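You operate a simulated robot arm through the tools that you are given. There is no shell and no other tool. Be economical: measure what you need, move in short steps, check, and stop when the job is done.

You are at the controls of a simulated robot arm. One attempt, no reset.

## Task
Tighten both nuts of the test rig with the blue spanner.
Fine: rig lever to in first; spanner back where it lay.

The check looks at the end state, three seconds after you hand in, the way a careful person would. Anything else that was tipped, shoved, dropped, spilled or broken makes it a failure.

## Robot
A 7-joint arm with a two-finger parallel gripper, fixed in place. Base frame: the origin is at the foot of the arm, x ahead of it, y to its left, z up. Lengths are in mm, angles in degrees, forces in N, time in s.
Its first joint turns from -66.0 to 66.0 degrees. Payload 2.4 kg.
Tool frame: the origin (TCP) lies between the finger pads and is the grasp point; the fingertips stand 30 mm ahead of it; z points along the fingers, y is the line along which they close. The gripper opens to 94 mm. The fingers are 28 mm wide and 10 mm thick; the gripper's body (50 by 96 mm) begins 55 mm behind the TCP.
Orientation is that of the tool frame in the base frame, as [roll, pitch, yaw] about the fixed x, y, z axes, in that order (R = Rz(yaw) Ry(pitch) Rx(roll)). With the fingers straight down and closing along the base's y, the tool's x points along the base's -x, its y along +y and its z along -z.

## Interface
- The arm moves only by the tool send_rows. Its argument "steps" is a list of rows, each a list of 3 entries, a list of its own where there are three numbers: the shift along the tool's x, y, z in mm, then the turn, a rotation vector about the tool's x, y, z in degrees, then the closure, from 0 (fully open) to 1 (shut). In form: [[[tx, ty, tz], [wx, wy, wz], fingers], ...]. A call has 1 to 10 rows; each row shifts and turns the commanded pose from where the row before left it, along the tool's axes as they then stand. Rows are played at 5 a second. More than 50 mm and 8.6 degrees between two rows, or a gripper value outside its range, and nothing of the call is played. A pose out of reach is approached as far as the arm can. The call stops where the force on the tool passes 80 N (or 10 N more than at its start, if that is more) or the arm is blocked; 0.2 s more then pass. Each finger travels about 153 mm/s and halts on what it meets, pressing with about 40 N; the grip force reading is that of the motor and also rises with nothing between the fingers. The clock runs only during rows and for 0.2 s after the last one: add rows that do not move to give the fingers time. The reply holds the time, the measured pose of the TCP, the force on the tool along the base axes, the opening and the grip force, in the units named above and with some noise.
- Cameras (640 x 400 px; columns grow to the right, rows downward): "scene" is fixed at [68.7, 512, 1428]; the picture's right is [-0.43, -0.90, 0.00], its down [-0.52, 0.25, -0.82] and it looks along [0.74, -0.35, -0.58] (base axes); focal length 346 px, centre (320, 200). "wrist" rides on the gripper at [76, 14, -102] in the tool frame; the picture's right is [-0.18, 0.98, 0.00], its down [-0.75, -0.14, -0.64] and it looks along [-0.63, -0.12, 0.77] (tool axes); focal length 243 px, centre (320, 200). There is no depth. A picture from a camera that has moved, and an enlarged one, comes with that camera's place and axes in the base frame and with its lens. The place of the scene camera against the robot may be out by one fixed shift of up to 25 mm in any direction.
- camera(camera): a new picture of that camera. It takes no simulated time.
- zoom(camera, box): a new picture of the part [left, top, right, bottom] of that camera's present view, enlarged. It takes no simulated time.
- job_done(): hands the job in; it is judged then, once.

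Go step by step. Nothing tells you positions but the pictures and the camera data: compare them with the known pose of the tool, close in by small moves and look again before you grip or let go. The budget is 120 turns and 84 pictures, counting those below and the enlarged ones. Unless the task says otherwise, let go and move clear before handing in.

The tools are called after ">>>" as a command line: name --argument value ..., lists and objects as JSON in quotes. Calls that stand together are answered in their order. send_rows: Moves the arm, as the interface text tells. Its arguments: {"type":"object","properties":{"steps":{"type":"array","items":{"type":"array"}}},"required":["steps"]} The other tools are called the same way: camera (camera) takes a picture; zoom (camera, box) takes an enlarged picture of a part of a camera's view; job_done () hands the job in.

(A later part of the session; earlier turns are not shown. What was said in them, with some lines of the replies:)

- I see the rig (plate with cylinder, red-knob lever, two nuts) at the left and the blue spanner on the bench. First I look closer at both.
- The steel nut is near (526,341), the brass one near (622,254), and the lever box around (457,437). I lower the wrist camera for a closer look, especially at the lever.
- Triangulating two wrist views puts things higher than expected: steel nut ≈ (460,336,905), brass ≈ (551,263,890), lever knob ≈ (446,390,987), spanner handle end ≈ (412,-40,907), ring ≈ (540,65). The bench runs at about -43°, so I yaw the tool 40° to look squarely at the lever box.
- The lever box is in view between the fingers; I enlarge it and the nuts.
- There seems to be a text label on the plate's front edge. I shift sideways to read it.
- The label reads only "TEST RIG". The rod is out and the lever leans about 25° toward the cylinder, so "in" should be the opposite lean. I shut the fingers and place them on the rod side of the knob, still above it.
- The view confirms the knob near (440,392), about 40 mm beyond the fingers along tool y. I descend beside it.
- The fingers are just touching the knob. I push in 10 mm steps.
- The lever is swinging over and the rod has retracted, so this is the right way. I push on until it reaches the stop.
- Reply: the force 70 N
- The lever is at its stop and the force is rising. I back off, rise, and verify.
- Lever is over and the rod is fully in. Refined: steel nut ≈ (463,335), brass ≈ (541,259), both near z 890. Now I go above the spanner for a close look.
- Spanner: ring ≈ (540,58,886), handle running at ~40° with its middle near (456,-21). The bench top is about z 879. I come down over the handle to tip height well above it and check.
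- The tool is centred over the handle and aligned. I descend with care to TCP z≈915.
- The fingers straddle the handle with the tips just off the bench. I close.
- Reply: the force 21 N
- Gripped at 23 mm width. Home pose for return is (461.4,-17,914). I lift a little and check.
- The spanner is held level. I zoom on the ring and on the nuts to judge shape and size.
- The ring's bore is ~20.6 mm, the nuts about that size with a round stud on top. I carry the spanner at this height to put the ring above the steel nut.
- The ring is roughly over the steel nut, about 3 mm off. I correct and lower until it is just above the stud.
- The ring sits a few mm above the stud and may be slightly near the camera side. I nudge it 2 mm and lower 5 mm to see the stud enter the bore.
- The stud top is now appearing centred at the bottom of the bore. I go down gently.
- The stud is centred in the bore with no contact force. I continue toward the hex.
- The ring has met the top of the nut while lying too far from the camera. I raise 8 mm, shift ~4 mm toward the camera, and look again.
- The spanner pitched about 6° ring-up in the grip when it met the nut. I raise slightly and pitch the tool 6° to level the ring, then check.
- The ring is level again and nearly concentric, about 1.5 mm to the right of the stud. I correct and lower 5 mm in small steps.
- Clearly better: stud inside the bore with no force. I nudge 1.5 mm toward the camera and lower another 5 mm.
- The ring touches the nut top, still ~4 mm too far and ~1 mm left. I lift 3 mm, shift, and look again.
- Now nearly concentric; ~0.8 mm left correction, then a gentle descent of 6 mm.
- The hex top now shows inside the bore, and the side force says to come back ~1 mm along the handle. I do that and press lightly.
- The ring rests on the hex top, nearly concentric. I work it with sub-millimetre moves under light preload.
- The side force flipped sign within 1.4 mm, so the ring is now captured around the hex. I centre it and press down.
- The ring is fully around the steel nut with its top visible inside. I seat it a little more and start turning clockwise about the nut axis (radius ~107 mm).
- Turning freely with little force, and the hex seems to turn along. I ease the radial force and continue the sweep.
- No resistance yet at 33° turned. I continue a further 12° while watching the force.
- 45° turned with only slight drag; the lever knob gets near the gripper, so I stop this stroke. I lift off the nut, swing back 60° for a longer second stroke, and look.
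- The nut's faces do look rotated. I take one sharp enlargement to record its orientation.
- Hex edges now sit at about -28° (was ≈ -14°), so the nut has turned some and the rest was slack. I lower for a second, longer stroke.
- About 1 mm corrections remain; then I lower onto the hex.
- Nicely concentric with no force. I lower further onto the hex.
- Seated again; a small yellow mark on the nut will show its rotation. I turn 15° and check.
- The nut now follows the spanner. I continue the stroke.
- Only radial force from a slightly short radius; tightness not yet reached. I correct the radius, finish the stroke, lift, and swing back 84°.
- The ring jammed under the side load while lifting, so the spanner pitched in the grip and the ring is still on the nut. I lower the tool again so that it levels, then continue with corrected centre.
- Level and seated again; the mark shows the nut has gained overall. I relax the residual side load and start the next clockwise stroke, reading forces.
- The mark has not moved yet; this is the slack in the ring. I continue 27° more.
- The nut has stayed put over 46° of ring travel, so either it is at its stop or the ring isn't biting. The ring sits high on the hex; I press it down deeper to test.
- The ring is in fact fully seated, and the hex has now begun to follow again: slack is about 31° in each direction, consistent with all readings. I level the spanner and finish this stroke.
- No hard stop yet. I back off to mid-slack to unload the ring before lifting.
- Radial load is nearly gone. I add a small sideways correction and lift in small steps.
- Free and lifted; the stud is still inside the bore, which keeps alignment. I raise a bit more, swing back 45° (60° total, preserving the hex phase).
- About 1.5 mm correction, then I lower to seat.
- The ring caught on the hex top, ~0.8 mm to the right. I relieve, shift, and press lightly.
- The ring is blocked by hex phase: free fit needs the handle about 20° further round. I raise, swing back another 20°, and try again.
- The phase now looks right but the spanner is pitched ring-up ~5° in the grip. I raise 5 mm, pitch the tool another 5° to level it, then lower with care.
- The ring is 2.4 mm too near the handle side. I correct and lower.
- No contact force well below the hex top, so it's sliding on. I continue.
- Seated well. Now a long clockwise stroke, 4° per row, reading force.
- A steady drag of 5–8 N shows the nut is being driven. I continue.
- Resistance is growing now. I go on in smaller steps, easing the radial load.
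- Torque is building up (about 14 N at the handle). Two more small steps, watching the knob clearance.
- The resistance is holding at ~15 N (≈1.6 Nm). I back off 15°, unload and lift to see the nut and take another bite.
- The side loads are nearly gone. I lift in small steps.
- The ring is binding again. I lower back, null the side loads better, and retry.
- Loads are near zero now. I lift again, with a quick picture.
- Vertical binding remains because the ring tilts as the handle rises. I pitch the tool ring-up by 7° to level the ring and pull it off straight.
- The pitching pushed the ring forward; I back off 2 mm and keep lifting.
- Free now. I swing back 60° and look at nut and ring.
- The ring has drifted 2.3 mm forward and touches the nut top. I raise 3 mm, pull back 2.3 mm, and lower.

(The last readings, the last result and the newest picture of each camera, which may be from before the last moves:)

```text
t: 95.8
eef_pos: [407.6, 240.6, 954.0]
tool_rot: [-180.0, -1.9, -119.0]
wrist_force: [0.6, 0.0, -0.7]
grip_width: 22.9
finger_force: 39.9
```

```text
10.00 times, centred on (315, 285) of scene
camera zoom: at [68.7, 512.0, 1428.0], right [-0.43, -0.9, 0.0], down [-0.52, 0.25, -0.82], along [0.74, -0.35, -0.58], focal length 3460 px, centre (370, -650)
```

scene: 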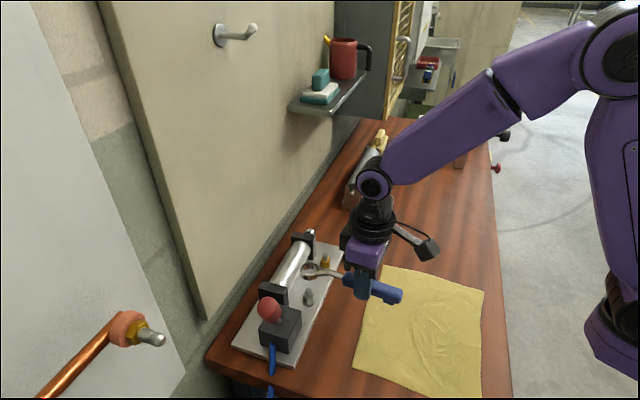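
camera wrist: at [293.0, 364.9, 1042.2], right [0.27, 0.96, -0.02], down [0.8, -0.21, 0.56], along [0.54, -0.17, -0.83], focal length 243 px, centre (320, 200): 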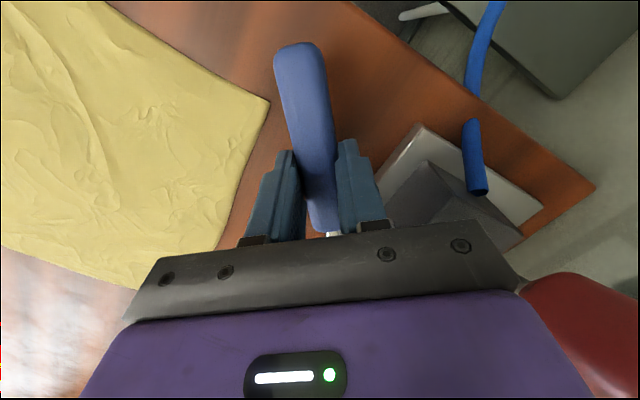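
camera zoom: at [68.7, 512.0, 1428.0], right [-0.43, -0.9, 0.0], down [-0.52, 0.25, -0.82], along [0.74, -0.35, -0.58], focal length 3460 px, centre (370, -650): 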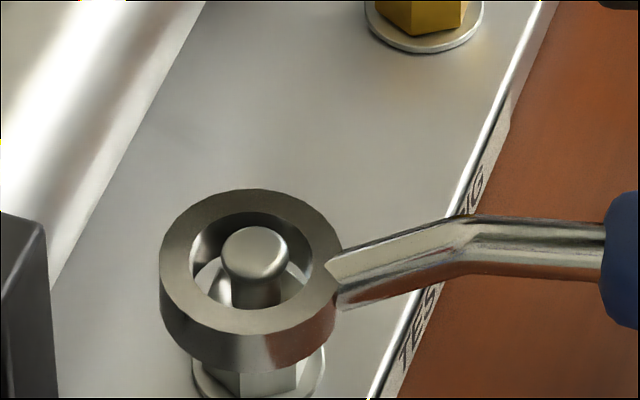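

Ring needs ~1 mm back and 5° levelling. I do both and lower onto the hex.

>>> send_rows --steps '[[[2.0, 0, 0], [0, -2.5, 0], 1], [[1.4, 0, 4], [0, -2.5, 0], 1], [[0, 0, 4], [0, 0, 0], 1], [[0, 0, 2], [0, 0, 0], 1], [[0, 0, 0], [0, 0, 0], 1]]'

>>> zoom --camera "scene" --box '[285, 265, 345, 305]'

```text
t: 97.0
eef_pos: [405.4, 236.1, 944.2]
tool_rot: [179.8, 3.1, -119.1]
wrist_force: [0.0, -0.4, -1.0]
grip_width: 23.1
finger_force: 40.3
```

```text
10.00 times, centred on (315, 285) of scene
camera zoom: at [68.7, 512.0, 1428.0], right [-0.43, -0.9, 0.0], down [-0.52, 0.25, -0.82], along [0.74, -0.35, -0.58], focal length 3460 px, centre (370, -650)
```

zoom: 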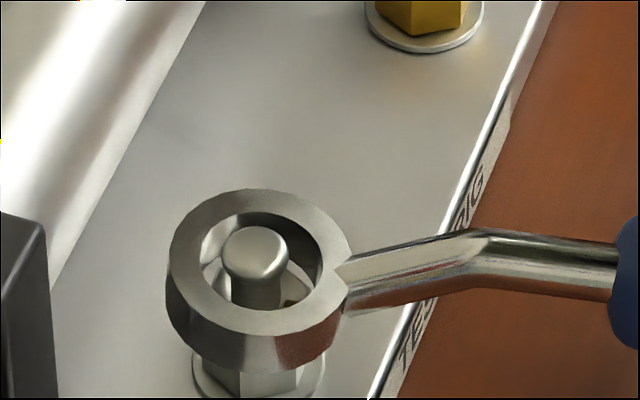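

Aligned within half a millimetre. I lower fully without a picture, relying on the force.

>>> send_rows --steps '[[[-0.5, 0, 0], [0, 0, 0], 1], [[0.1, 0, 2], [0, 0, 0], 1], [[0.1, 0, 2], [0, 0, 0], 1], [[0.1, 0, 2], [0, 0, 0], 1], [[0, 0, 0], [0, 0, 0], 1]]'

>>> send_rows --steps '[[[0.1, 0, 2], [0, 0, 0], 1], [[0.1, 0, 2], [0, 0, 0], 1], [[0, 0, 0], [0, 0, 0], 1]]'

```text
t: 98.2
eef_pos: [406.7, 235.6, 938.6]
tool_rot: [179.9, 3.3, -119.2]
wrist_force: [1.0, -6.1, 7.8]
grip_width: 23.1
finger_force: 40.0
```

```text
t: 99.0
eef_pos: [405.6, 237.1, 933.9]
tool_rot: [179.9, 3.1, -119.2]
wrist_force: [2.4, -6.9, 7.5]
grip_width: 23.3
finger_force: 40.2
```

It touches the rim, with a radial hint to come back ~1 mm. I relieve, shift, and press again.

>>> send_rows --steps '[[[-0.2, 0, -4], [0, 0, 0], 1], [[0.9, 0, 0], [0, 0, 0], 1], [[0.2, 0, 4], [0, 0, 0], 1], [[0, 0, 0], [0, 0, 0], 1]]'

>>> zoom --camera "scene" --box '[285, 265, 345, 305]'

```text
t: 100.0
eef_pos: [406.5, 237.2, 935.6]
tool_rot: [-180.0, 3.2, -119.2]
wrist_force: [2.2, -5.7, 9.1]
grip_width: 23.4
finger_force: 39.5
```

```text
10.00 times, centred on (315, 285) of scene
camera zoom: at [68.6, 511.7, 1428.1], right [-0.43, -0.9, 0.0], down [-0.52, 0.25, -0.82], along [0.74, -0.35, -0.58], focal length 3460 px, centre (370, -650)
```

zoom: 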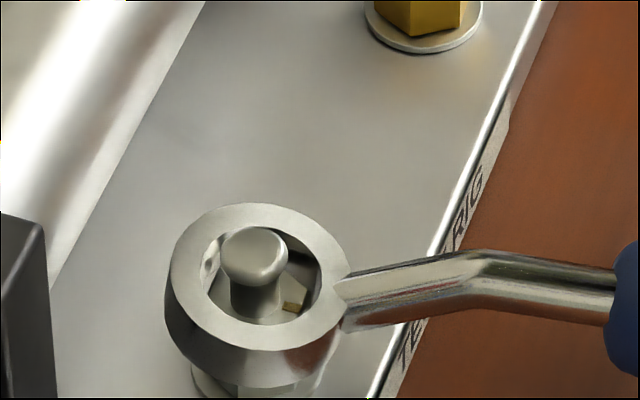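

The yellow mark is exactly where it was before the last stroke: the nut didn't move under ~1.6 Nm, whereas before it turned at 2 N. So the steel nut is tight. I lift off and level the spanner.

>>> send_rows --steps '[[[0, 0, -5], [0, 0, 0], 1], [[0, 0, -8], [0, 0, 0], 1], [[0, 0, 0], [0, 3.5, 0], 1], [[0, 0, -10], [0, 0, 0], 1], [[0, 0, -12], [0, 0, 0], 1], [[0, 0, 0], [0, 0, 0], 1]]'

```text
t: 101.4
eef_pos: [404.9, 233.9, 970.5]
tool_rot: [179.8, -0.3, -119.1]
wrist_force: [0.0, -0.9, -1.4]
grip_width: 23.1
finger_force: 40.5
```

Free. I raise a little, swing the handle to ~264° and move the ring over the brass nut.

>>> send_rows --steps '[[[0, 0, -10], [0, 0, 0], 1], [[0, 0, 0], [0, 0, -7.7], 1], [[0, 0, 0], [0, 0, -7.7], 1], [[0, 0, 0], [0, 0, -7.7], 1], [[16, -31.3, 0], [0, 0, 0], 1], [[16, -31.3, 0], [0, 0, 0], 1], [[16, -31.3, 0], [0, 0, 0], 1], [[16.2, -31.5, 0], [0, 0, 0], 1], [[0, 0, 0], [0, 0, 0], 1]]'

>>> zoom --camera "scene" --box '[280, 220, 380, 295]'

```text
t: 103.4
eef_pos: [523.3, 157.1, 979.0]
tool_rot: [179.7, -0.2, -96.0]
wrist_force: [0.6, 0.3, -0.5]
grip_width: 23.3
finger_force: 40.4
```

```text
5.33 times, centred on (330, 258) of scene
camera zoom: at [68.7, 512.0, 1428.0], right [-0.43, -0.9, 0.0], down [-0.52, 0.25, -0.82], along [0.74, -0.35, -0.58], focal length 1846 px, centre (267, -107)
```

zoom: 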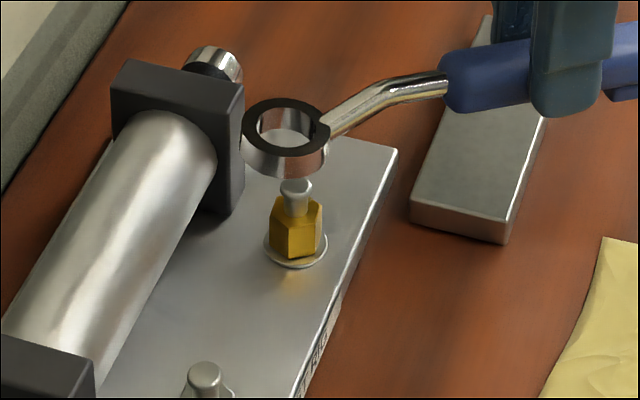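

The ring is near the brass nut's stud, ~4 mm left and maybe a bit far. The fingers clear the grey block from above. I correct and lower 12 mm.

>>> send_rows --steps '[[[3.2, 4.3, 0], [0, 0, 0], 1], [[0, 0, 6], [0, 0, 0], 1], [[0, 0, 6], [0, 0, 0], 1], [[0, 0, 0], [0, 0, 0], 1]]'

>>> zoom --camera "scene" --box '[300, 230, 360, 280]'

```text
t: 104.4
eef_pos: [518.4, 156.6, 968.4]
tool_rot: [179.8, -0.3, -96.0]
wrist_force: [-0.6, -0.4, -1.0]
grip_width: 23.2
finger_force: 39.5
```

```text
8.00 times, centred on (330, 255) of scene
camera zoom: at [68.7, 512.0, 1428.0], right [-0.43, -0.9, 0.0], down [-0.52, 0.25, -0.82], along [0.74, -0.35, -0.58], focal length 2768 px, centre (240, -240)
```

zoom: 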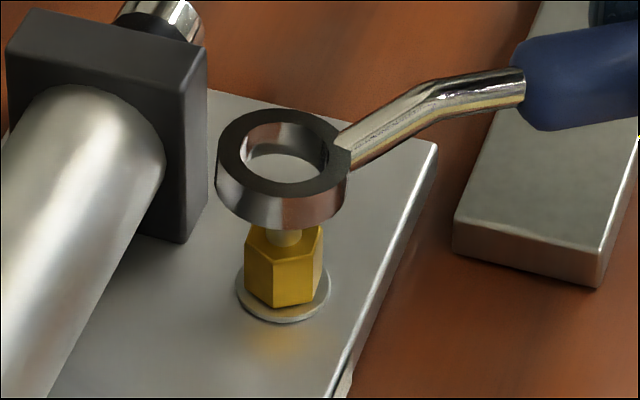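

Very well aligned. I lower 17 mm over the stud and look.

>>> send_rows --steps '[[[0.4, 0, 5], [0, 0, 0], 1], [[0, 0, 4], [0, 0, 0], 1], [[0, 0, 4], [0, 0, 0], 1], [[0, 0, 4], [0, 0, 0], 1], [[0, 0, 0], [0, 0, 0], 1]]'

>>> zoom --camera "scene" --box '[300, 230, 360, 280]'

```text
t: 105.6
eef_pos: [518.1, 154.8, 949.8]
tool_rot: [179.7, -0.3, -96.0]
wrist_force: [0.4, -1.1, -1.2]
grip_width: 23.0
finger_force: 40.5
```

```text
8.00 times, centred on (330, 255) of scene
camera zoom: at [68.7, 512.0, 1428.0], right [-0.43, -0.9, 0.0], down [-0.52, 0.25, -0.82], along [0.74, -0.35, -0.58], focal length 2768 px, centre (240, -240)
```

zoom: 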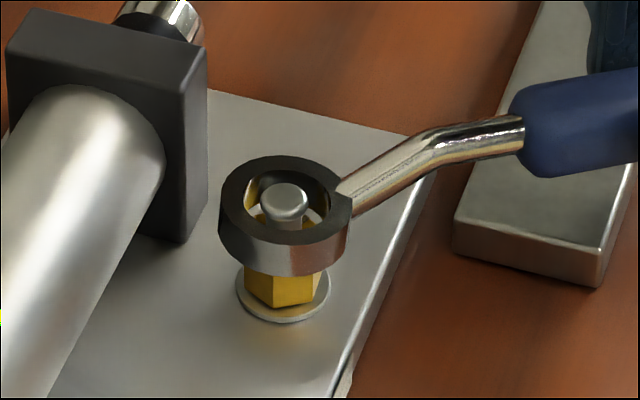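

Concentric over the stud. I lower onto the hex in small steps with force checks.

>>> send_rows --steps '[[[-0.4, 0, 2], [0, 0, 0], 1], [[0, 0, 2], [0, 0, 0], 1], [[0, 0, 2], [0, 0, 0], 1], [[0, 0, 2], [0, 0, 0], 1], [[0, 0, 0], [0, 0, 0], 1]]'

```text
t: 106.8
eef_pos: [517.7, 155.9, 942.1]
tool_rot: [179.8, -0.4, -96.1]
wrist_force: [0.6, -1.7, 11.1]
grip_width: 23.3
finger_force: 40.0
```

Contact with the hex top. I relieve 2 mm and look closely.

>>> send_rows --steps '[[[0, 0, -2.5], [0, 0, 0], 1], [[0, 0, 0], [0, 0, 0], 1]]'

>>> zoom --camera "scene" --box '[318, 245, 352, 273]'

```text
t: 107.4
eef_pos: [517.2, 155.5, 942.7]
tool_rot: [179.5, -0.5, -95.9]
wrist_force: [0.8, -0.4, 0.4]
grip_width: 23.4
finger_force: 40.1
```

```text
14.29 times, centred on (335, 259) of scene
camera zoom: at [68.7, 512.0, 1428.0], right [-0.43, -0.9, 0.0], down [-0.52, 0.25, -0.82], along [0.74, -0.35, -0.58], focal length 4943 px, centre (106, -643)
```

zoom: 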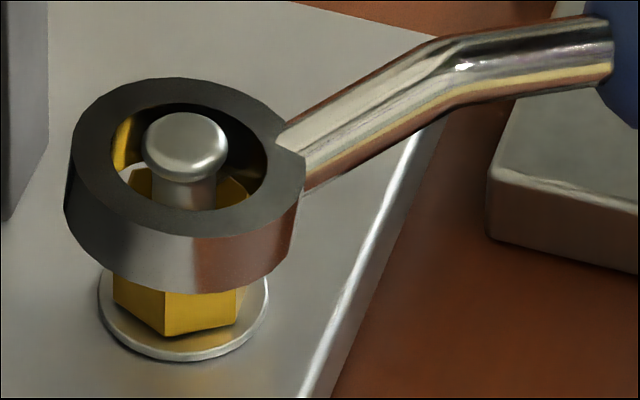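

Laterally perfect, phase good; perhaps 0.8 mm too far from the camera. I nudge and press down.

>>> send_rows --steps '[[[-0.2, 0.8, 0], [0, 0, 0], 1], [[0, 0, 1.5], [0, 0, 0], 1], [[0, 0, 1.5], [0, 0, 0], 1], [[0, 0, 1.5], [0, 0, 0], 1], [[0, 0, 0], [0, 0, 0], 1]]'

```text
t: 108.6
eef_pos: [518.9, 155.9, 940.4]
tool_rot: [179.8, -0.3, -96.0]
wrist_force: [-2.7, -3.6, 10.6]
grip_width: 23.3
finger_force: 40.5
```

>>> send_rows --steps '[[[0.7, 0.4, 0], [0, 0, 0], 1], [[0, 0, 0.8], [0, 0, 0], 1], [[0, 0, 0], [0, 0, 0], 1]]'

```text
t: 109.4
eef_pos: [516.7, 155.2, 938.4]
tool_rot: [179.8, -0.3, -95.9]
wrist_force: [0.4, 1.7, 11.3]
grip_width: 23.2
finger_force: 39.9
```

The preload holds but it hasn't dropped. I try small search moves.

>>> send_rows --steps '[[[0, 0.7, 0], [0, 0, 0], 1], [[0, 0, 0], [0, 0, 0], 1]]'

>>> send_rows --steps '[[[0.7, 0, 0], [0, 0, 0], 1], [[0, 0, 0], [0, 0, 0], 1]]'

>>> send_rows --steps '[[[0, -0.7, 0], [0, 0, 0], 1], [[0, 0, 0], [0, 0, 0], 1]]'

>>> zoom --camera "scene" --box '[318, 245, 352, 273]'

```text
t: 110.0
eef_pos: [515.2, 154.1, 937.5]
tool_rot: [179.5, -0.5, -96.1]
wrist_force: [1.5, -0.1, 5.2]
grip_width: 23.4
finger_force: 40.2
```

```text
t: 110.6
eef_pos: [516.1, 154.3, 937.8]
tool_rot: [179.6, -0.4, -96.1]
wrist_force: [0.8, 0.2, 3.7]
grip_width: 23.3
finger_force: 40.1
```

```text
t: 111.2
eef_pos: [516.5, 153.9, 939.3]
tool_rot: [179.6, -0.4, -96.0]
wrist_force: [0.0, -0.9, -1.6]
grip_width: 23.2
finger_force: 39.9
```

```text
14.29 times, centred on (335, 259) of scene
camera zoom: at [68.7, 512.0, 1428.0], right [-0.43, -0.9, 0.0], down [-0.52, 0.25, -0.82], along [0.74, -0.35, -0.58], focal length 4943 px, centre (106, -643)
```

zoom: 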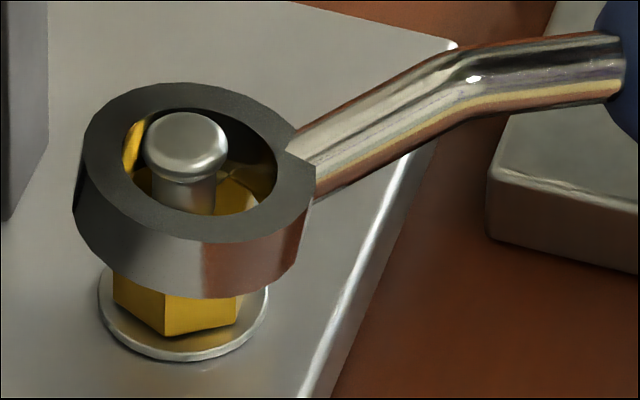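

Ring is now free but pitched ring-up ~3° and 1.4 mm right. I raise, level it, correct the position and try again.

>>> send_rows --steps '[[[0, 0, -7], [0, 0, 0], 1], [[-1.4, -0.5, 0], [0, 3.4, 0], 1], [[-1.5, 0, 0], [0, 0, 0], 1], [[-0.1, 0, 2], [0, 0, 0], 1], [[-0.1, 0, 2], [0, 0, 0], 1], [[0, 0, 0], [0, 0, 0], 1]]'

>>> zoom --camera "scene" --box '[318, 245, 352, 273]'

```text
t: 112.6
eef_pos: [518.1, 157.7, 942.4]
tool_rot: [179.8, -3.6, -96.1]
wrist_force: [0.0, -2.5, 12.0]
grip_width: 23.1
finger_force: 40.2
```

```text
14.29 times, centred on (335, 259) of scene
camera zoom: at [68.5, 511.8, 1428.1], right [-0.43, -0.9, 0.0], down [-0.52, 0.25, -0.82], along [0.74, -0.35, -0.58], focal length 4943 px, centre (106, -643)
```

zoom: 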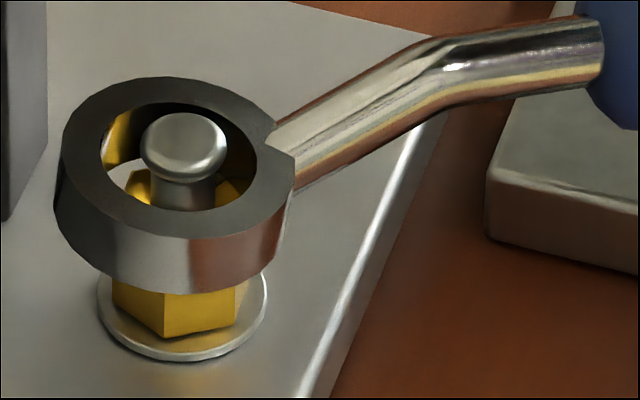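

Overshot 1.6 mm to the left. I relieve, correct and press.

>>> send_rows --steps '[[[0.1, 0, -2], [0, 0, 0], 1], [[1.5, 0.3, 0], [0, 0, 0], 1], [[-0.1, 0, 2], [0, 0, 0], 1], [[0, 0, 0], [0, 0, 0], 1]]'

>>> send_rows --steps '[[[-0.1, 0, 1.5], [0, 0, 0], 1], [[0, 0, 0], [0, 0, 0], 1]]'

```text
t: 113.6
eef_pos: [517.4, 155.5, 942.4]
tool_rot: [179.6, -3.7, -96.0]
wrist_force: [-0.3, 0.2, -1.3]
grip_width: 23.3
finger_force: 40.1
```

```text
t: 114.2
eef_pos: [517.7, 155.3, 940.8]
tool_rot: [179.7, -3.7, -96.1]
wrist_force: [0.6, -1.2, 0.8]
grip_width: 23.3
finger_force: 39.8
```

Almost no force now. I lower further in small steps.

>>> send_rows --steps '[[[-0.1, 0, 1.5], [0, 0, 0], 1], [[-0.1, 0, 1.5], [0, 0, 0], 1], [[0, 0, 0], [0, 0, 0], 1]]'

```text
t: 115.0
eef_pos: [519.2, 154.6, 937.7]
tool_rot: [179.9, -3.7, -96.1]
wrist_force: [7.4, -2.6, 1.5]
grip_width: 22.8
finger_force: 39.6
```

Side force with little vertical: the ring is being captured. I ease sideways and lower.

>>> send_rows --steps '[[[0.3, -0.7, 0], [0, 0, 0], 1], [[-0.1, 0, 2], [0, 0, 0], 1], [[-0.1, 0, 2], [0, 0, 0], 1], [[0, 0, 0], [0, 0, 0], 1]]'

>>> zoom --camera "scene" --box '[318, 245, 352, 273]'

```text
t: 116.0
eef_pos: [517.8, 156.1, 932.7]
tool_rot: [179.8, -3.7, -95.9]
wrist_force: [5.3, -2.1, 1.2]
grip_width: 23.0
finger_force: 40.4
```

```text
14.29 times, centred on (335, 259) of scene
camera zoom: at [68.8, 511.9, 1428.0], right [-0.43, -0.9, 0.0], down [-0.52, 0.25, -0.82], along [0.74, -0.35, -0.58], focal length 4943 px, centre (106, -643)
```

zoom: 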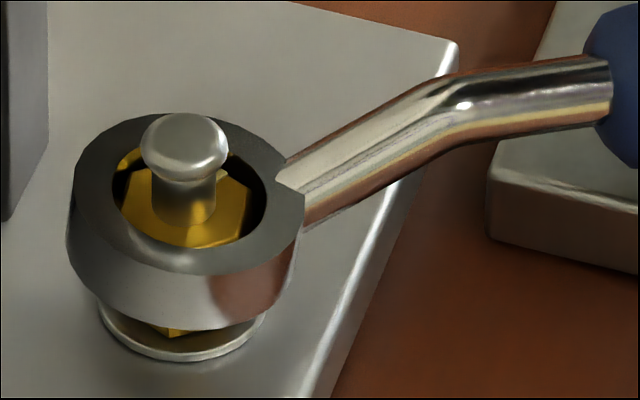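

Seated on the brass nut. I begin the clockwise stroke.

>>> send_rows --steps '[[[-0.26, 7.0, 0], [-0.26, 0, 3.99], 1], [[-0.26, 7.5, 0], [-0.26, 0, 3.99], 1], [[-0.26, 7.5, 0], [-0.26, 0, 3.99], 1], [[-0.26, 7.5, 0], [-0.26, 0, 3.99], 1], [[-0.26, 7.5, 0], [-0.26, 0, 3.99], 1], [[-0.26, 7.5, 0], [-0.26, 0, 3.99], 1], [[0, 0, 0], [0, 0, 0], 1]]'

>>> send_rows --steps '[[[-0.26, 7.5, 0], [-0.26, 0, 3.99], 1], [[-0.26, 7.5, 0], [-0.26, 0, 3.99], 1], [[-0.26, 7.5, 0], [-0.26, 0, 3.99], 1], [[-0.26, 7.5, 0], [-0.26, 0, 3.99], 1], [[-0.26, 7.5, 0], [-0.26, 0, 3.99], 1], [[0, 0, 0], [0, 0, 0], 1]]'

```text
t: 117.6
eef_pos: [476.7, 170.2, 933.8]
tool_rot: [179.7, -3.8, -120.1]
wrist_force: [3.9, 0.8, 1.4]
grip_width: 23.4
finger_force: 40.0
```

```text
t: 119.0
eef_pos: [447.4, 194.8, 934.8]
tool_rot: [179.8, -3.8, -140.1]
wrist_force: [8.9, 2.6, 0.9]
grip_width: 23.2
finger_force: 40.2
```

The nut turns with light drag. I ease the radius and continue.

>>> send_rows --steps '[[[-0.9, 7.5, 0], [-0.26, 0, 3.99], 1], [[-0.26, 7.5, 0], [-0.26, 0, 3.99], 1], [[-0.26, 7.5, 0], [-0.26, 0, 3.99], 1], [[-0.26, 7.5, 0], [-0.26, 0, 3.99], 1], [[0, 0, 0], [0, 0, 0], 1]]'

>>> send_rows --steps '[[[-0.4, 7.5, 0], [-0.26, 0, 3.99], 1], [[-0.26, 7.5, 0], [-0.26, 0, 3.99], 1], [[-0.26, 7.5, 0], [-0.26, 0, 3.99], 1], [[0, 0, 0], [0, 0, 0], 1]]'

```text
t: 120.2
eef_pos: [432.4, 219.2, 933.6]
tool_rot: [179.8, -3.9, -156.1]
wrist_force: [12.8, 4.7, -0.4]
grip_width: 23.0
finger_force: 40.0
```

```text
t: 121.2
eef_pos: [425.3, 241.8, 933.4]
tool_rot: [179.9, -4.0, -168.1]
wrist_force: [3.2, 0.1, 9.3]
grip_width: 23.2
finger_force: 39.7
```

>>> send_rows --steps '[[[-0.26, 7.5, 0], [-0.26, 0, 3.99], 1], [[-0.26, 7.5, 0], [-0.26, 0, 3.99], 1], [[-0.26, 7.5, 0], [-0.26, 0, 3.99], 1], [[0, 0, 0], [0, 0, 0], 1]]'

>>> zoom --camera "scene" --box '[300, 230, 360, 280]'

```text
t: 122.2
eef_pos: [423.4, 264.1, 933.3]
tool_rot: [180.0, -4.1, 180.0]
wrist_force: [-2.4, 0.7, 8.6]
grip_width: 23.3
finger_force: 39.9
```

```text
8.00 times, centred on (330, 255) of scene
camera zoom: at [68.5, 511.9, 1428.0], right [-0.43, -0.9, 0.0], down [-0.52, 0.25, -0.82], along [0.74, -0.35, -0.58], focal length 2768 px, centre (240, -240)
```

zoom: 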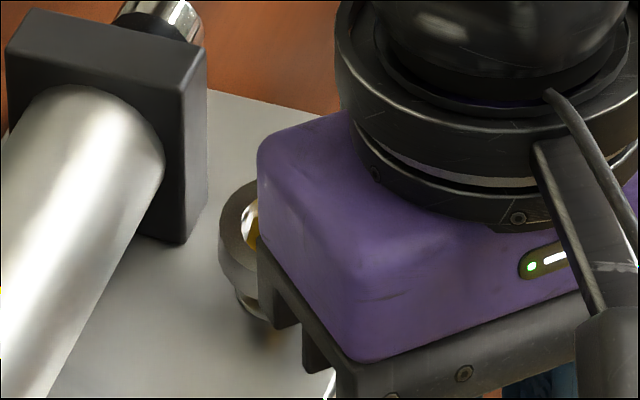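

Still no firm stop. I continue this stroke further (still clear of the steel stud).

>>> send_rows --steps '[[[-0.2, 7.5, -1], [-0.26, 0, 3.99], 1], [[-0.26, 7.5, -1], [-0.26, 0, 3.99], 1], [[0, 0, 0], [0, 0, 0], 1]]'

>>> send_rows --steps '[[[-0.26, 7.5, 0], [-0.26, 0, 3.99], 1], [[-0.26, 7.5, 0], [-0.26, 0, 3.99], 1], [[0, 0, 0], [0, 0, 0], 1]]'

```text
t: 123.0
eef_pos: [423.2, 277.6, 934.8]
tool_rot: [-179.9, -4.2, 171.8]
wrist_force: [0.7, 4.1, -9.5]
grip_width: 23.5
finger_force: 39.5
```

```text
t: 123.8
eef_pos: [426.1, 293.4, 935.5]
tool_rot: [-180.0, -4.2, 163.9]
wrist_force: [-3.6, 5.6, -4.9]
grip_width: 23.3
finger_force: 40.3
```

The handle is at the end of its range here. I back off ~15°, unload and prepare to lift.

>>> send_rows --steps '[[[-0.26, -7.5, 0], [0.26, 0, -3.99], 1], [[-0.26, -7.5, 0], [0.26, 0, -3.99], 1], [[-0.26, -7.5, 0], [0.26, 0, -3.99], 1], [[-0.26, -7.5, 0], [0.26, 0, -3.99], 1], [[0, 0, 0], [0, 0, 0], 1]]'

```text
t: 125.0
eef_pos: [423.1, 262.4, 936.6]
tool_rot: [180.0, -4.1, -179.8]
wrist_force: [-13.5, 5.8, 7.5]
grip_width: 23.1
finger_force: 39.7
```

>>> send_rows --steps '[[[1.3, 0.6, 0], [0, 0, 0], 1], [[0, 0, 0], [0, 0, 0], 1]]'

>>> send_rows --steps '[[[0.2, 0, -3], [0, 0, 0], 1], [[0.2, 0, -3], [0, 0, 0], 1], [[0.2, 0, -3], [0, 0, 0], 1], [[0, 0, 0], [0, 0, 0], 1]]'

```text
t: 125.6
eef_pos: [422.5, 263.3, 936.9]
tool_rot: [180.0, -3.9, 180.0]
wrist_force: [-8.8, 3.2, 2.4]
grip_width: 23.0
finger_force: 39.9
```

```text
t: 126.6
eef_pos: [423.8, 263.5, 944.6]
tool_rot: [180.0, -4.1, 179.9]
wrist_force: [-1.4, -0.3, -10.8]
grip_width: 23.2
finger_force: 40.1
```

>>> send_rows --steps '[[[0.8, 0, -2.5], [0, -2, 0], 1], [[0.8, 0, -2.5], [0, -2, 0], 1], [[0.8, 0, -2.5], [0, -2, 0], 1], [[0, 0, 0], [0, 0, 0], 1]]'

>>> send_rows --steps '[[[0.2, 0, -3], [0, -0.5, 0], 1], [[0.2, 0, -3], [0, 0, 0], 1], [[0, 0, 0], [0, 0, 0], 1]]'

```text
t: 127.6
eef_pos: [421.9, 263.8, 953.8]
tool_rot: [180.0, 1.9, 180.0]
wrist_force: [6.5, -1.2, -11.2]
grip_width: 23.1
finger_force: 40.0
```

```text
t: 128.4
eef_pos: [420.7, 263.2, 958.3]
tool_rot: [179.9, 2.5, 179.9]
wrist_force: [11.3, -0.6, -12.4]
grip_width: 23.2
finger_force: 39.6
```

>>> send_rows --steps '[[[0.2, 0, 0], [0, -2.5, 0], 1], [[0.4, 0, 0], [0, -2.5, 0], 1], [[0, 0, 0], [0, 0, 0], 1]]'

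>>> send_rows --steps '[[[0.3, 0, -2.5], [0, -0.5, 0], 1], [[0, 0, -2.5], [0, 0, 0], 1], [[0, 0, 0], [0, 0, 0], 1]]'

```text
t: 129.2
eef_pos: [417.8, 265.0, 957.7]
tool_rot: [-179.9, 7.3, -179.9]
wrist_force: [-0.7, -1.1, -11.9]
grip_width: 23.3
finger_force: 40.0
```

```text
t: 130.0
eef_pos: [419.2, 263.1, 964.7]
tool_rot: [179.9, 7.9, 180.0]
wrist_force: [1.8, 0.5, -13.2]
grip_width: 23.3
finger_force: 40.5
```

The vertical pull persists though side loads are nil. I need a look.

>>> camera --camera "scene"

```text
4 pictures are left
```

scene: 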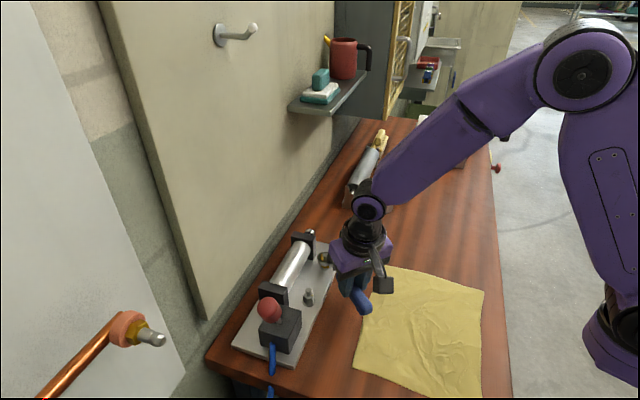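

The ring is still on the brass nut with the spanner tilted. I return to the seated, level attitude first, then find a freer phase.

>>> send_rows --steps '[[[-1.5, 0, 7], [0, 4, 0], 1], [[-1.5, 0, 7], [0, 4, 0], 1], [[-1.3, 0, 7], [0, 4, 0], 1], [[0, 0, 6], [0, 0, 0], 1], [[0, 0, 0], [0, 0, 0], 1]]'

>>> send_rows --steps '[[[0, -5.6, 0], [0.2, 0, -3], 1], [[0, -5.6, 0], [0.2, 0, -3], 1], [[0, 0, 0], [0, 0, 0], 1]]'

```text
t: 131.2
eef_pos: [424.0, 263.9, 936.8]
tool_rot: [179.9, -3.8, -179.9]
wrist_force: [-1.2, 1.5, 12.0]
grip_width: 23.4
finger_force: 40.3
```

```text
t: 132.0
eef_pos: [425.5, 251.8, 935.4]
tool_rot: [179.8, -4.0, -174.0]
wrist_force: [11.2, 0.9, -2.6]
grip_width: 22.9
finger_force: 39.5
```

>>> send_rows --steps '[[[-0.9, 0, 0], [0, 0, 0], 1], [[0, 0, 0], [0, 0, 0], 1]]'

>>> send_rows --steps '[[[0.1, 0, -2], [0, 0, 0], 1], [[0.2, 0, -2], [0, 0, 0], 1], [[0, 0, 0], [0, 0, 0], 1]]'

>>> send_rows --steps '[[[0.2, -1.5, -2], [0, 0, -1], 1], [[0.2, 0, -2], [0, 0, 0], 1], [[0, 0, 0], [0, 0, 0], 1]]'

```text
t: 132.6
eef_pos: [425.7, 252.6, 936.3]
tool_rot: [180.0, -4.2, -173.9]
wrist_force: [5.9, -1.8, 0.4]
grip_width: 23.2
finger_force: 40.4
```

```text
t: 133.4
eef_pos: [424.3, 252.2, 939.4]
tool_rot: [179.8, -3.9, -174.1]
wrist_force: [10.2, -1.6, -3.4]
grip_width: 23.3
finger_force: 39.7
```

```text
t: 134.2
eef_pos: [425.2, 249.9, 944.3]
tool_rot: [179.9, -4.0, -173.0]
wrist_force: [11.7, -3.2, -4.3]
grip_width: 23.3
finger_force: 39.6
```

Less vertical binding here, but a radial pull remains. I move inward 1.5 mm and continue lifting.

>>> send_rows --steps '[[[-1.4, 0, 0], [0, 0, 0], 1], [[0, 0, 0], [0, 0, 0], 1]]'

>>> send_rows --steps '[[[0, 0, -2], [0, 0, 0], 1], [[0, 0, -2], [0, 0, 0], 1], [[0, 0, -2], [0, 0, 0], 1], [[0, 0, 0], [0, 0, 0], 1]]'

>>> send_rows --steps '[[[0, 0, -2.5], [0, -1, 0], 1], [[0, 0, -2.5], [0, -1, 0], 1], [[0, 0, 0], [0, 0, 0], 1]]'

```text
t: 134.8
eef_pos: [425.4, 250.5, 943.8]
tool_rot: [179.9, -4.2, -172.8]
wrist_force: [1.7, -1.8, -1.2]
grip_width: 23.2
finger_force: 39.8
```

```text
t: 135.8
eef_pos: [425.2, 251.4, 949.5]
tool_rot: [179.9, -4.2, -173.0]
wrist_force: [-4.4, -1.0, -1.7]
grip_width: 23.2
finger_force: 40.4
```

```text
t: 136.6
eef_pos: [426.7, 250.8, 956.7]
tool_rot: [179.9, -2.0, -172.9]
wrist_force: [0.2, -0.1, -1.5]
grip_width: 23.1
finger_force: 39.8
```

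Free at last. I raise, swing the handle back out of the way, and look at the brass nut.

>>> send_rows --steps '[[[0, 0, -6], [0, 0, 0], 1], [[-0.59, -11.24, 0], [0.2, 0, -6], 1], [[-0.59, -11.24, 0], [0.2, 0, -6], 1], [[-0.59, -11.24, 0], [0.2, 0, -6], 1], [[-0.59, -11.24, 0], [0.2, 0, -6], 1], [[-0.59, -11.24, 0], [0.2, 0, -6], 1], [[-0.59, -11.24, 0], [0.2, 0, -6], 1], [[-0.59, -11.24, 0], [0.2, 0, -6], 1], [[-0.59, -11.24, 0], [0.2, 0, -6], 1], [[-0.59, -11.24, 0], [0.2, 0, -6], 1]]'

>>> zoom --camera "scene" --box '[312, 235, 354, 277]'

```text
t: 138.8
eef_pos: [481.1, 169.8, 961.0]
tool_rot: [179.7, -1.9, -118.8]
wrist_force: [-0.9, -0.6, -1.4]
grip_width: 23.1
finger_force: 40.4
```

```text
9.52 times, centred on (333, 256) of scene
camera zoom: at [68.7, 512.0, 1428.0], right [-0.43, -0.9, 0.0], down [-0.52, 0.25, -0.82], along [0.74, -0.35, -0.58], focal length 3296 px, centre (196, -333)
```

zoom: 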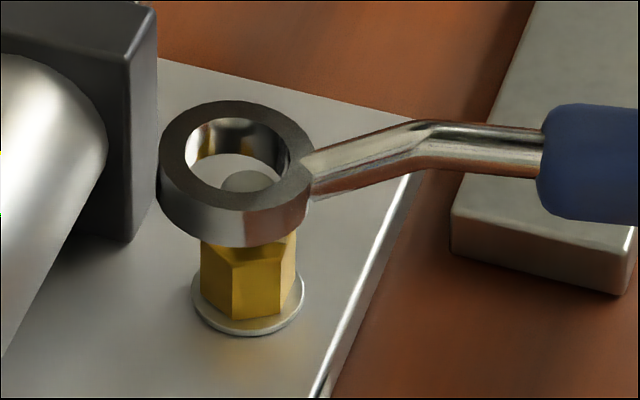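

Both nuts now sit at the same hex orientation (start ≈ -14°, end ≈ -20°, i.e. ~65° turned to a stop), so brass is tight as well. I carry the spanner back above its place.

>>> send_rows --steps '[[[0, 0, -40], [0, 0, 0], 1], [[0, 0, 0], [-0.2, 0, 7.07], 1], [[0, 0, 0], [-0.2, 0, 7.07], 1], [[0, 0, 0], [-0.2, 0, 7.07], 1], [[27, -26.1, 0], [0, 0, 0], 1], [[27, -26.1, 0], [0, 0, 0], 1], [[27, -26.1, 0], [0, 0, 0], 1], [[27, -26.1, 0], [0, 0, 0], 1], [[27, -26.1, 0], [0, 0, 0], 1], [[0, 0, 0], [0, 0, 0], 1]]'

```text
t: 141.0
eef_pos: [461.9, -15.4, 1006.6]
tool_rot: [179.9, -2.0, -140.1]
wrist_force: [0.2, -0.6, -0.5]
grip_width: 23.4
finger_force: 40.4
```

>>> send_rows --steps '[[[-1, 0, 30], [0, 0, 0], 1], [[-1, 0, 30], [0, 0, 0], 1], [[-0.5, -1, 16], [0, 0, 0], 1], [[0, 0, 0], [0, 0, 0], 1]]'

>>> zoom --camera "scene" --box '[370, 190, 500, 290]'

```text
t: 142.0
eef_pos: [462.4, -16.0, 928.4]
tool_rot: [179.9, -2.0, -140.2]
wrist_force: [-0.1, -0.3, -1.4]
grip_width: 23.3
finger_force: 40.3
```

```text
4.00 times, centred on (435, 240) of scene
camera zoom: at [68.7, 512.0, 1428.0], right [-0.43, -0.9, 0.0], down [-0.52, 0.25, -0.82], along [0.74, -0.35, -0.58], focal length 1384 px, centre (-140, 40)
```

zoom: 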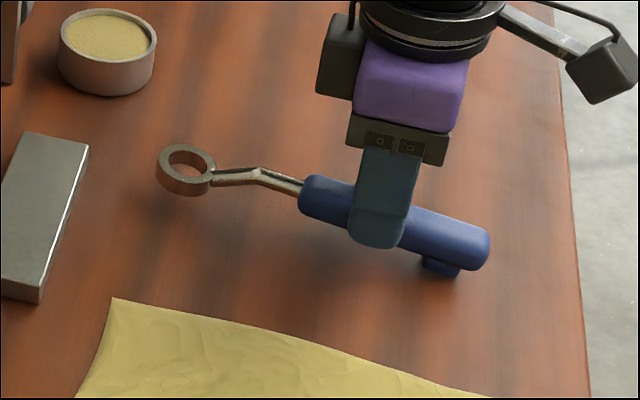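

The spanner hangs about 7.5° ring-up; its place matches the original picture otherwise. I level it with the tool and lower to just above the bench, then compare.

>>> send_rows --steps '[[[0, 0, 0], [0, 3.7, 0], 1], [[0, 0, 0], [0, 3.8, 0], 1], [[-0.9, 0, 6], [0, 0, 0], 1], [[0, 0, 0], [0, 0, 0], 1]]'

>>> zoom --camera "scene" --box '[370, 190, 500, 290]'

```text
t: 143.0
eef_pos: [461.5, -16.6, 922.7]
tool_rot: [-179.9, -9.4, -140.3]
wrist_force: [-3.4, -3.6, 8.2]
grip_width: 23.3
finger_force: 40.3
```

```text
4.00 times, centred on (435, 240) of scene
camera zoom: at [68.4, 511.9, 1428.0], right [-0.43, -0.9, 0.0], down [-0.52, 0.25, -0.82], along [0.74, -0.35, -0.58], focal length 1384 px, centre (-140, 40)
```

zoom: 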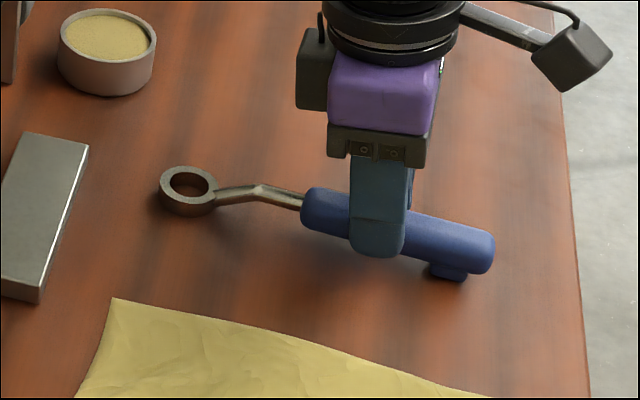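

The position matches the original within a millimetre; the foot touches, ring still ~6 mm up. I pitch 3° more, then read.

>>> send_rows --steps '[[[0, 0, 0], [0, 1.5, 0], 1], [[0, 0, 0], [0, 1.5, 0], 1], [[-0.1, 0, 0.5], [0, 0, 0], 1], [[0, 0, 0], [0, 0, 0], 1]]'

```text
t: 144.0
eef_pos: [463.7, -15.4, 922.1]
tool_rot: [-179.9, -12.3, -140.1]
wrist_force: [3.7, 1.9, 8.2]
grip_width: 23.2
finger_force: 40.3
```

It rests lightly on the bench. I open gently and withdraw straight back along the tool axis.

>>> send_rows --steps '[[[0, 0, 0], [0, 0, 0], 0.72], [[0, 0, 0], [0, 0, 0], 0.66], [[0, 0, 0], [0, 0, 0], 0.5], [[0, 0, 0], [0, 0, 0], 0.3], [[0, 0, 0], [0, 0, 0], 0.3], [[0, 0, -20], [0, 0, 0], 0.3], [[0, 0, -40], [0, 0, 0], 0.3], [[0, 0, -50], [0, 0, 0], 0.3], [[0, 0, -50], [0, 0, 0], 0.3], [[0, 0, 0], [0, 0, 0], 0.3]]'

>>> camera --camera "scene"

```text
t: 146.2
eef_pos: [488.5, 6.0, 1080.3]
tool_rot: [179.9, -12.5, -140.2]
wrist_force: [-0.9, -0.2, -0.1]
grip_width: 66.0
finger_force: 0.0
```

```text
0 pictures are left
```

scene: 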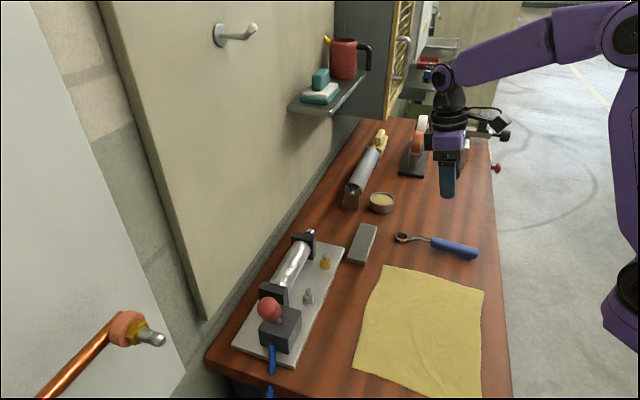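

The spanner lies where it was, the lever is over with the rod in, and nothing else has moved. The arm is clear, so I hand in.

>>> job_done

```text
The job is handed in.
```

The rig lever is at "in" with the rod retracted, and I take both nuts to be tight. The blue spanner is back where it lay and the arm is clear.

The steel nut is the surer of the two: on its last stroke it stayed put under about 1.6 Nm. I felt no firm stop on the brass nut. I judged it tight because it ended at the same hex angle as the steel one.
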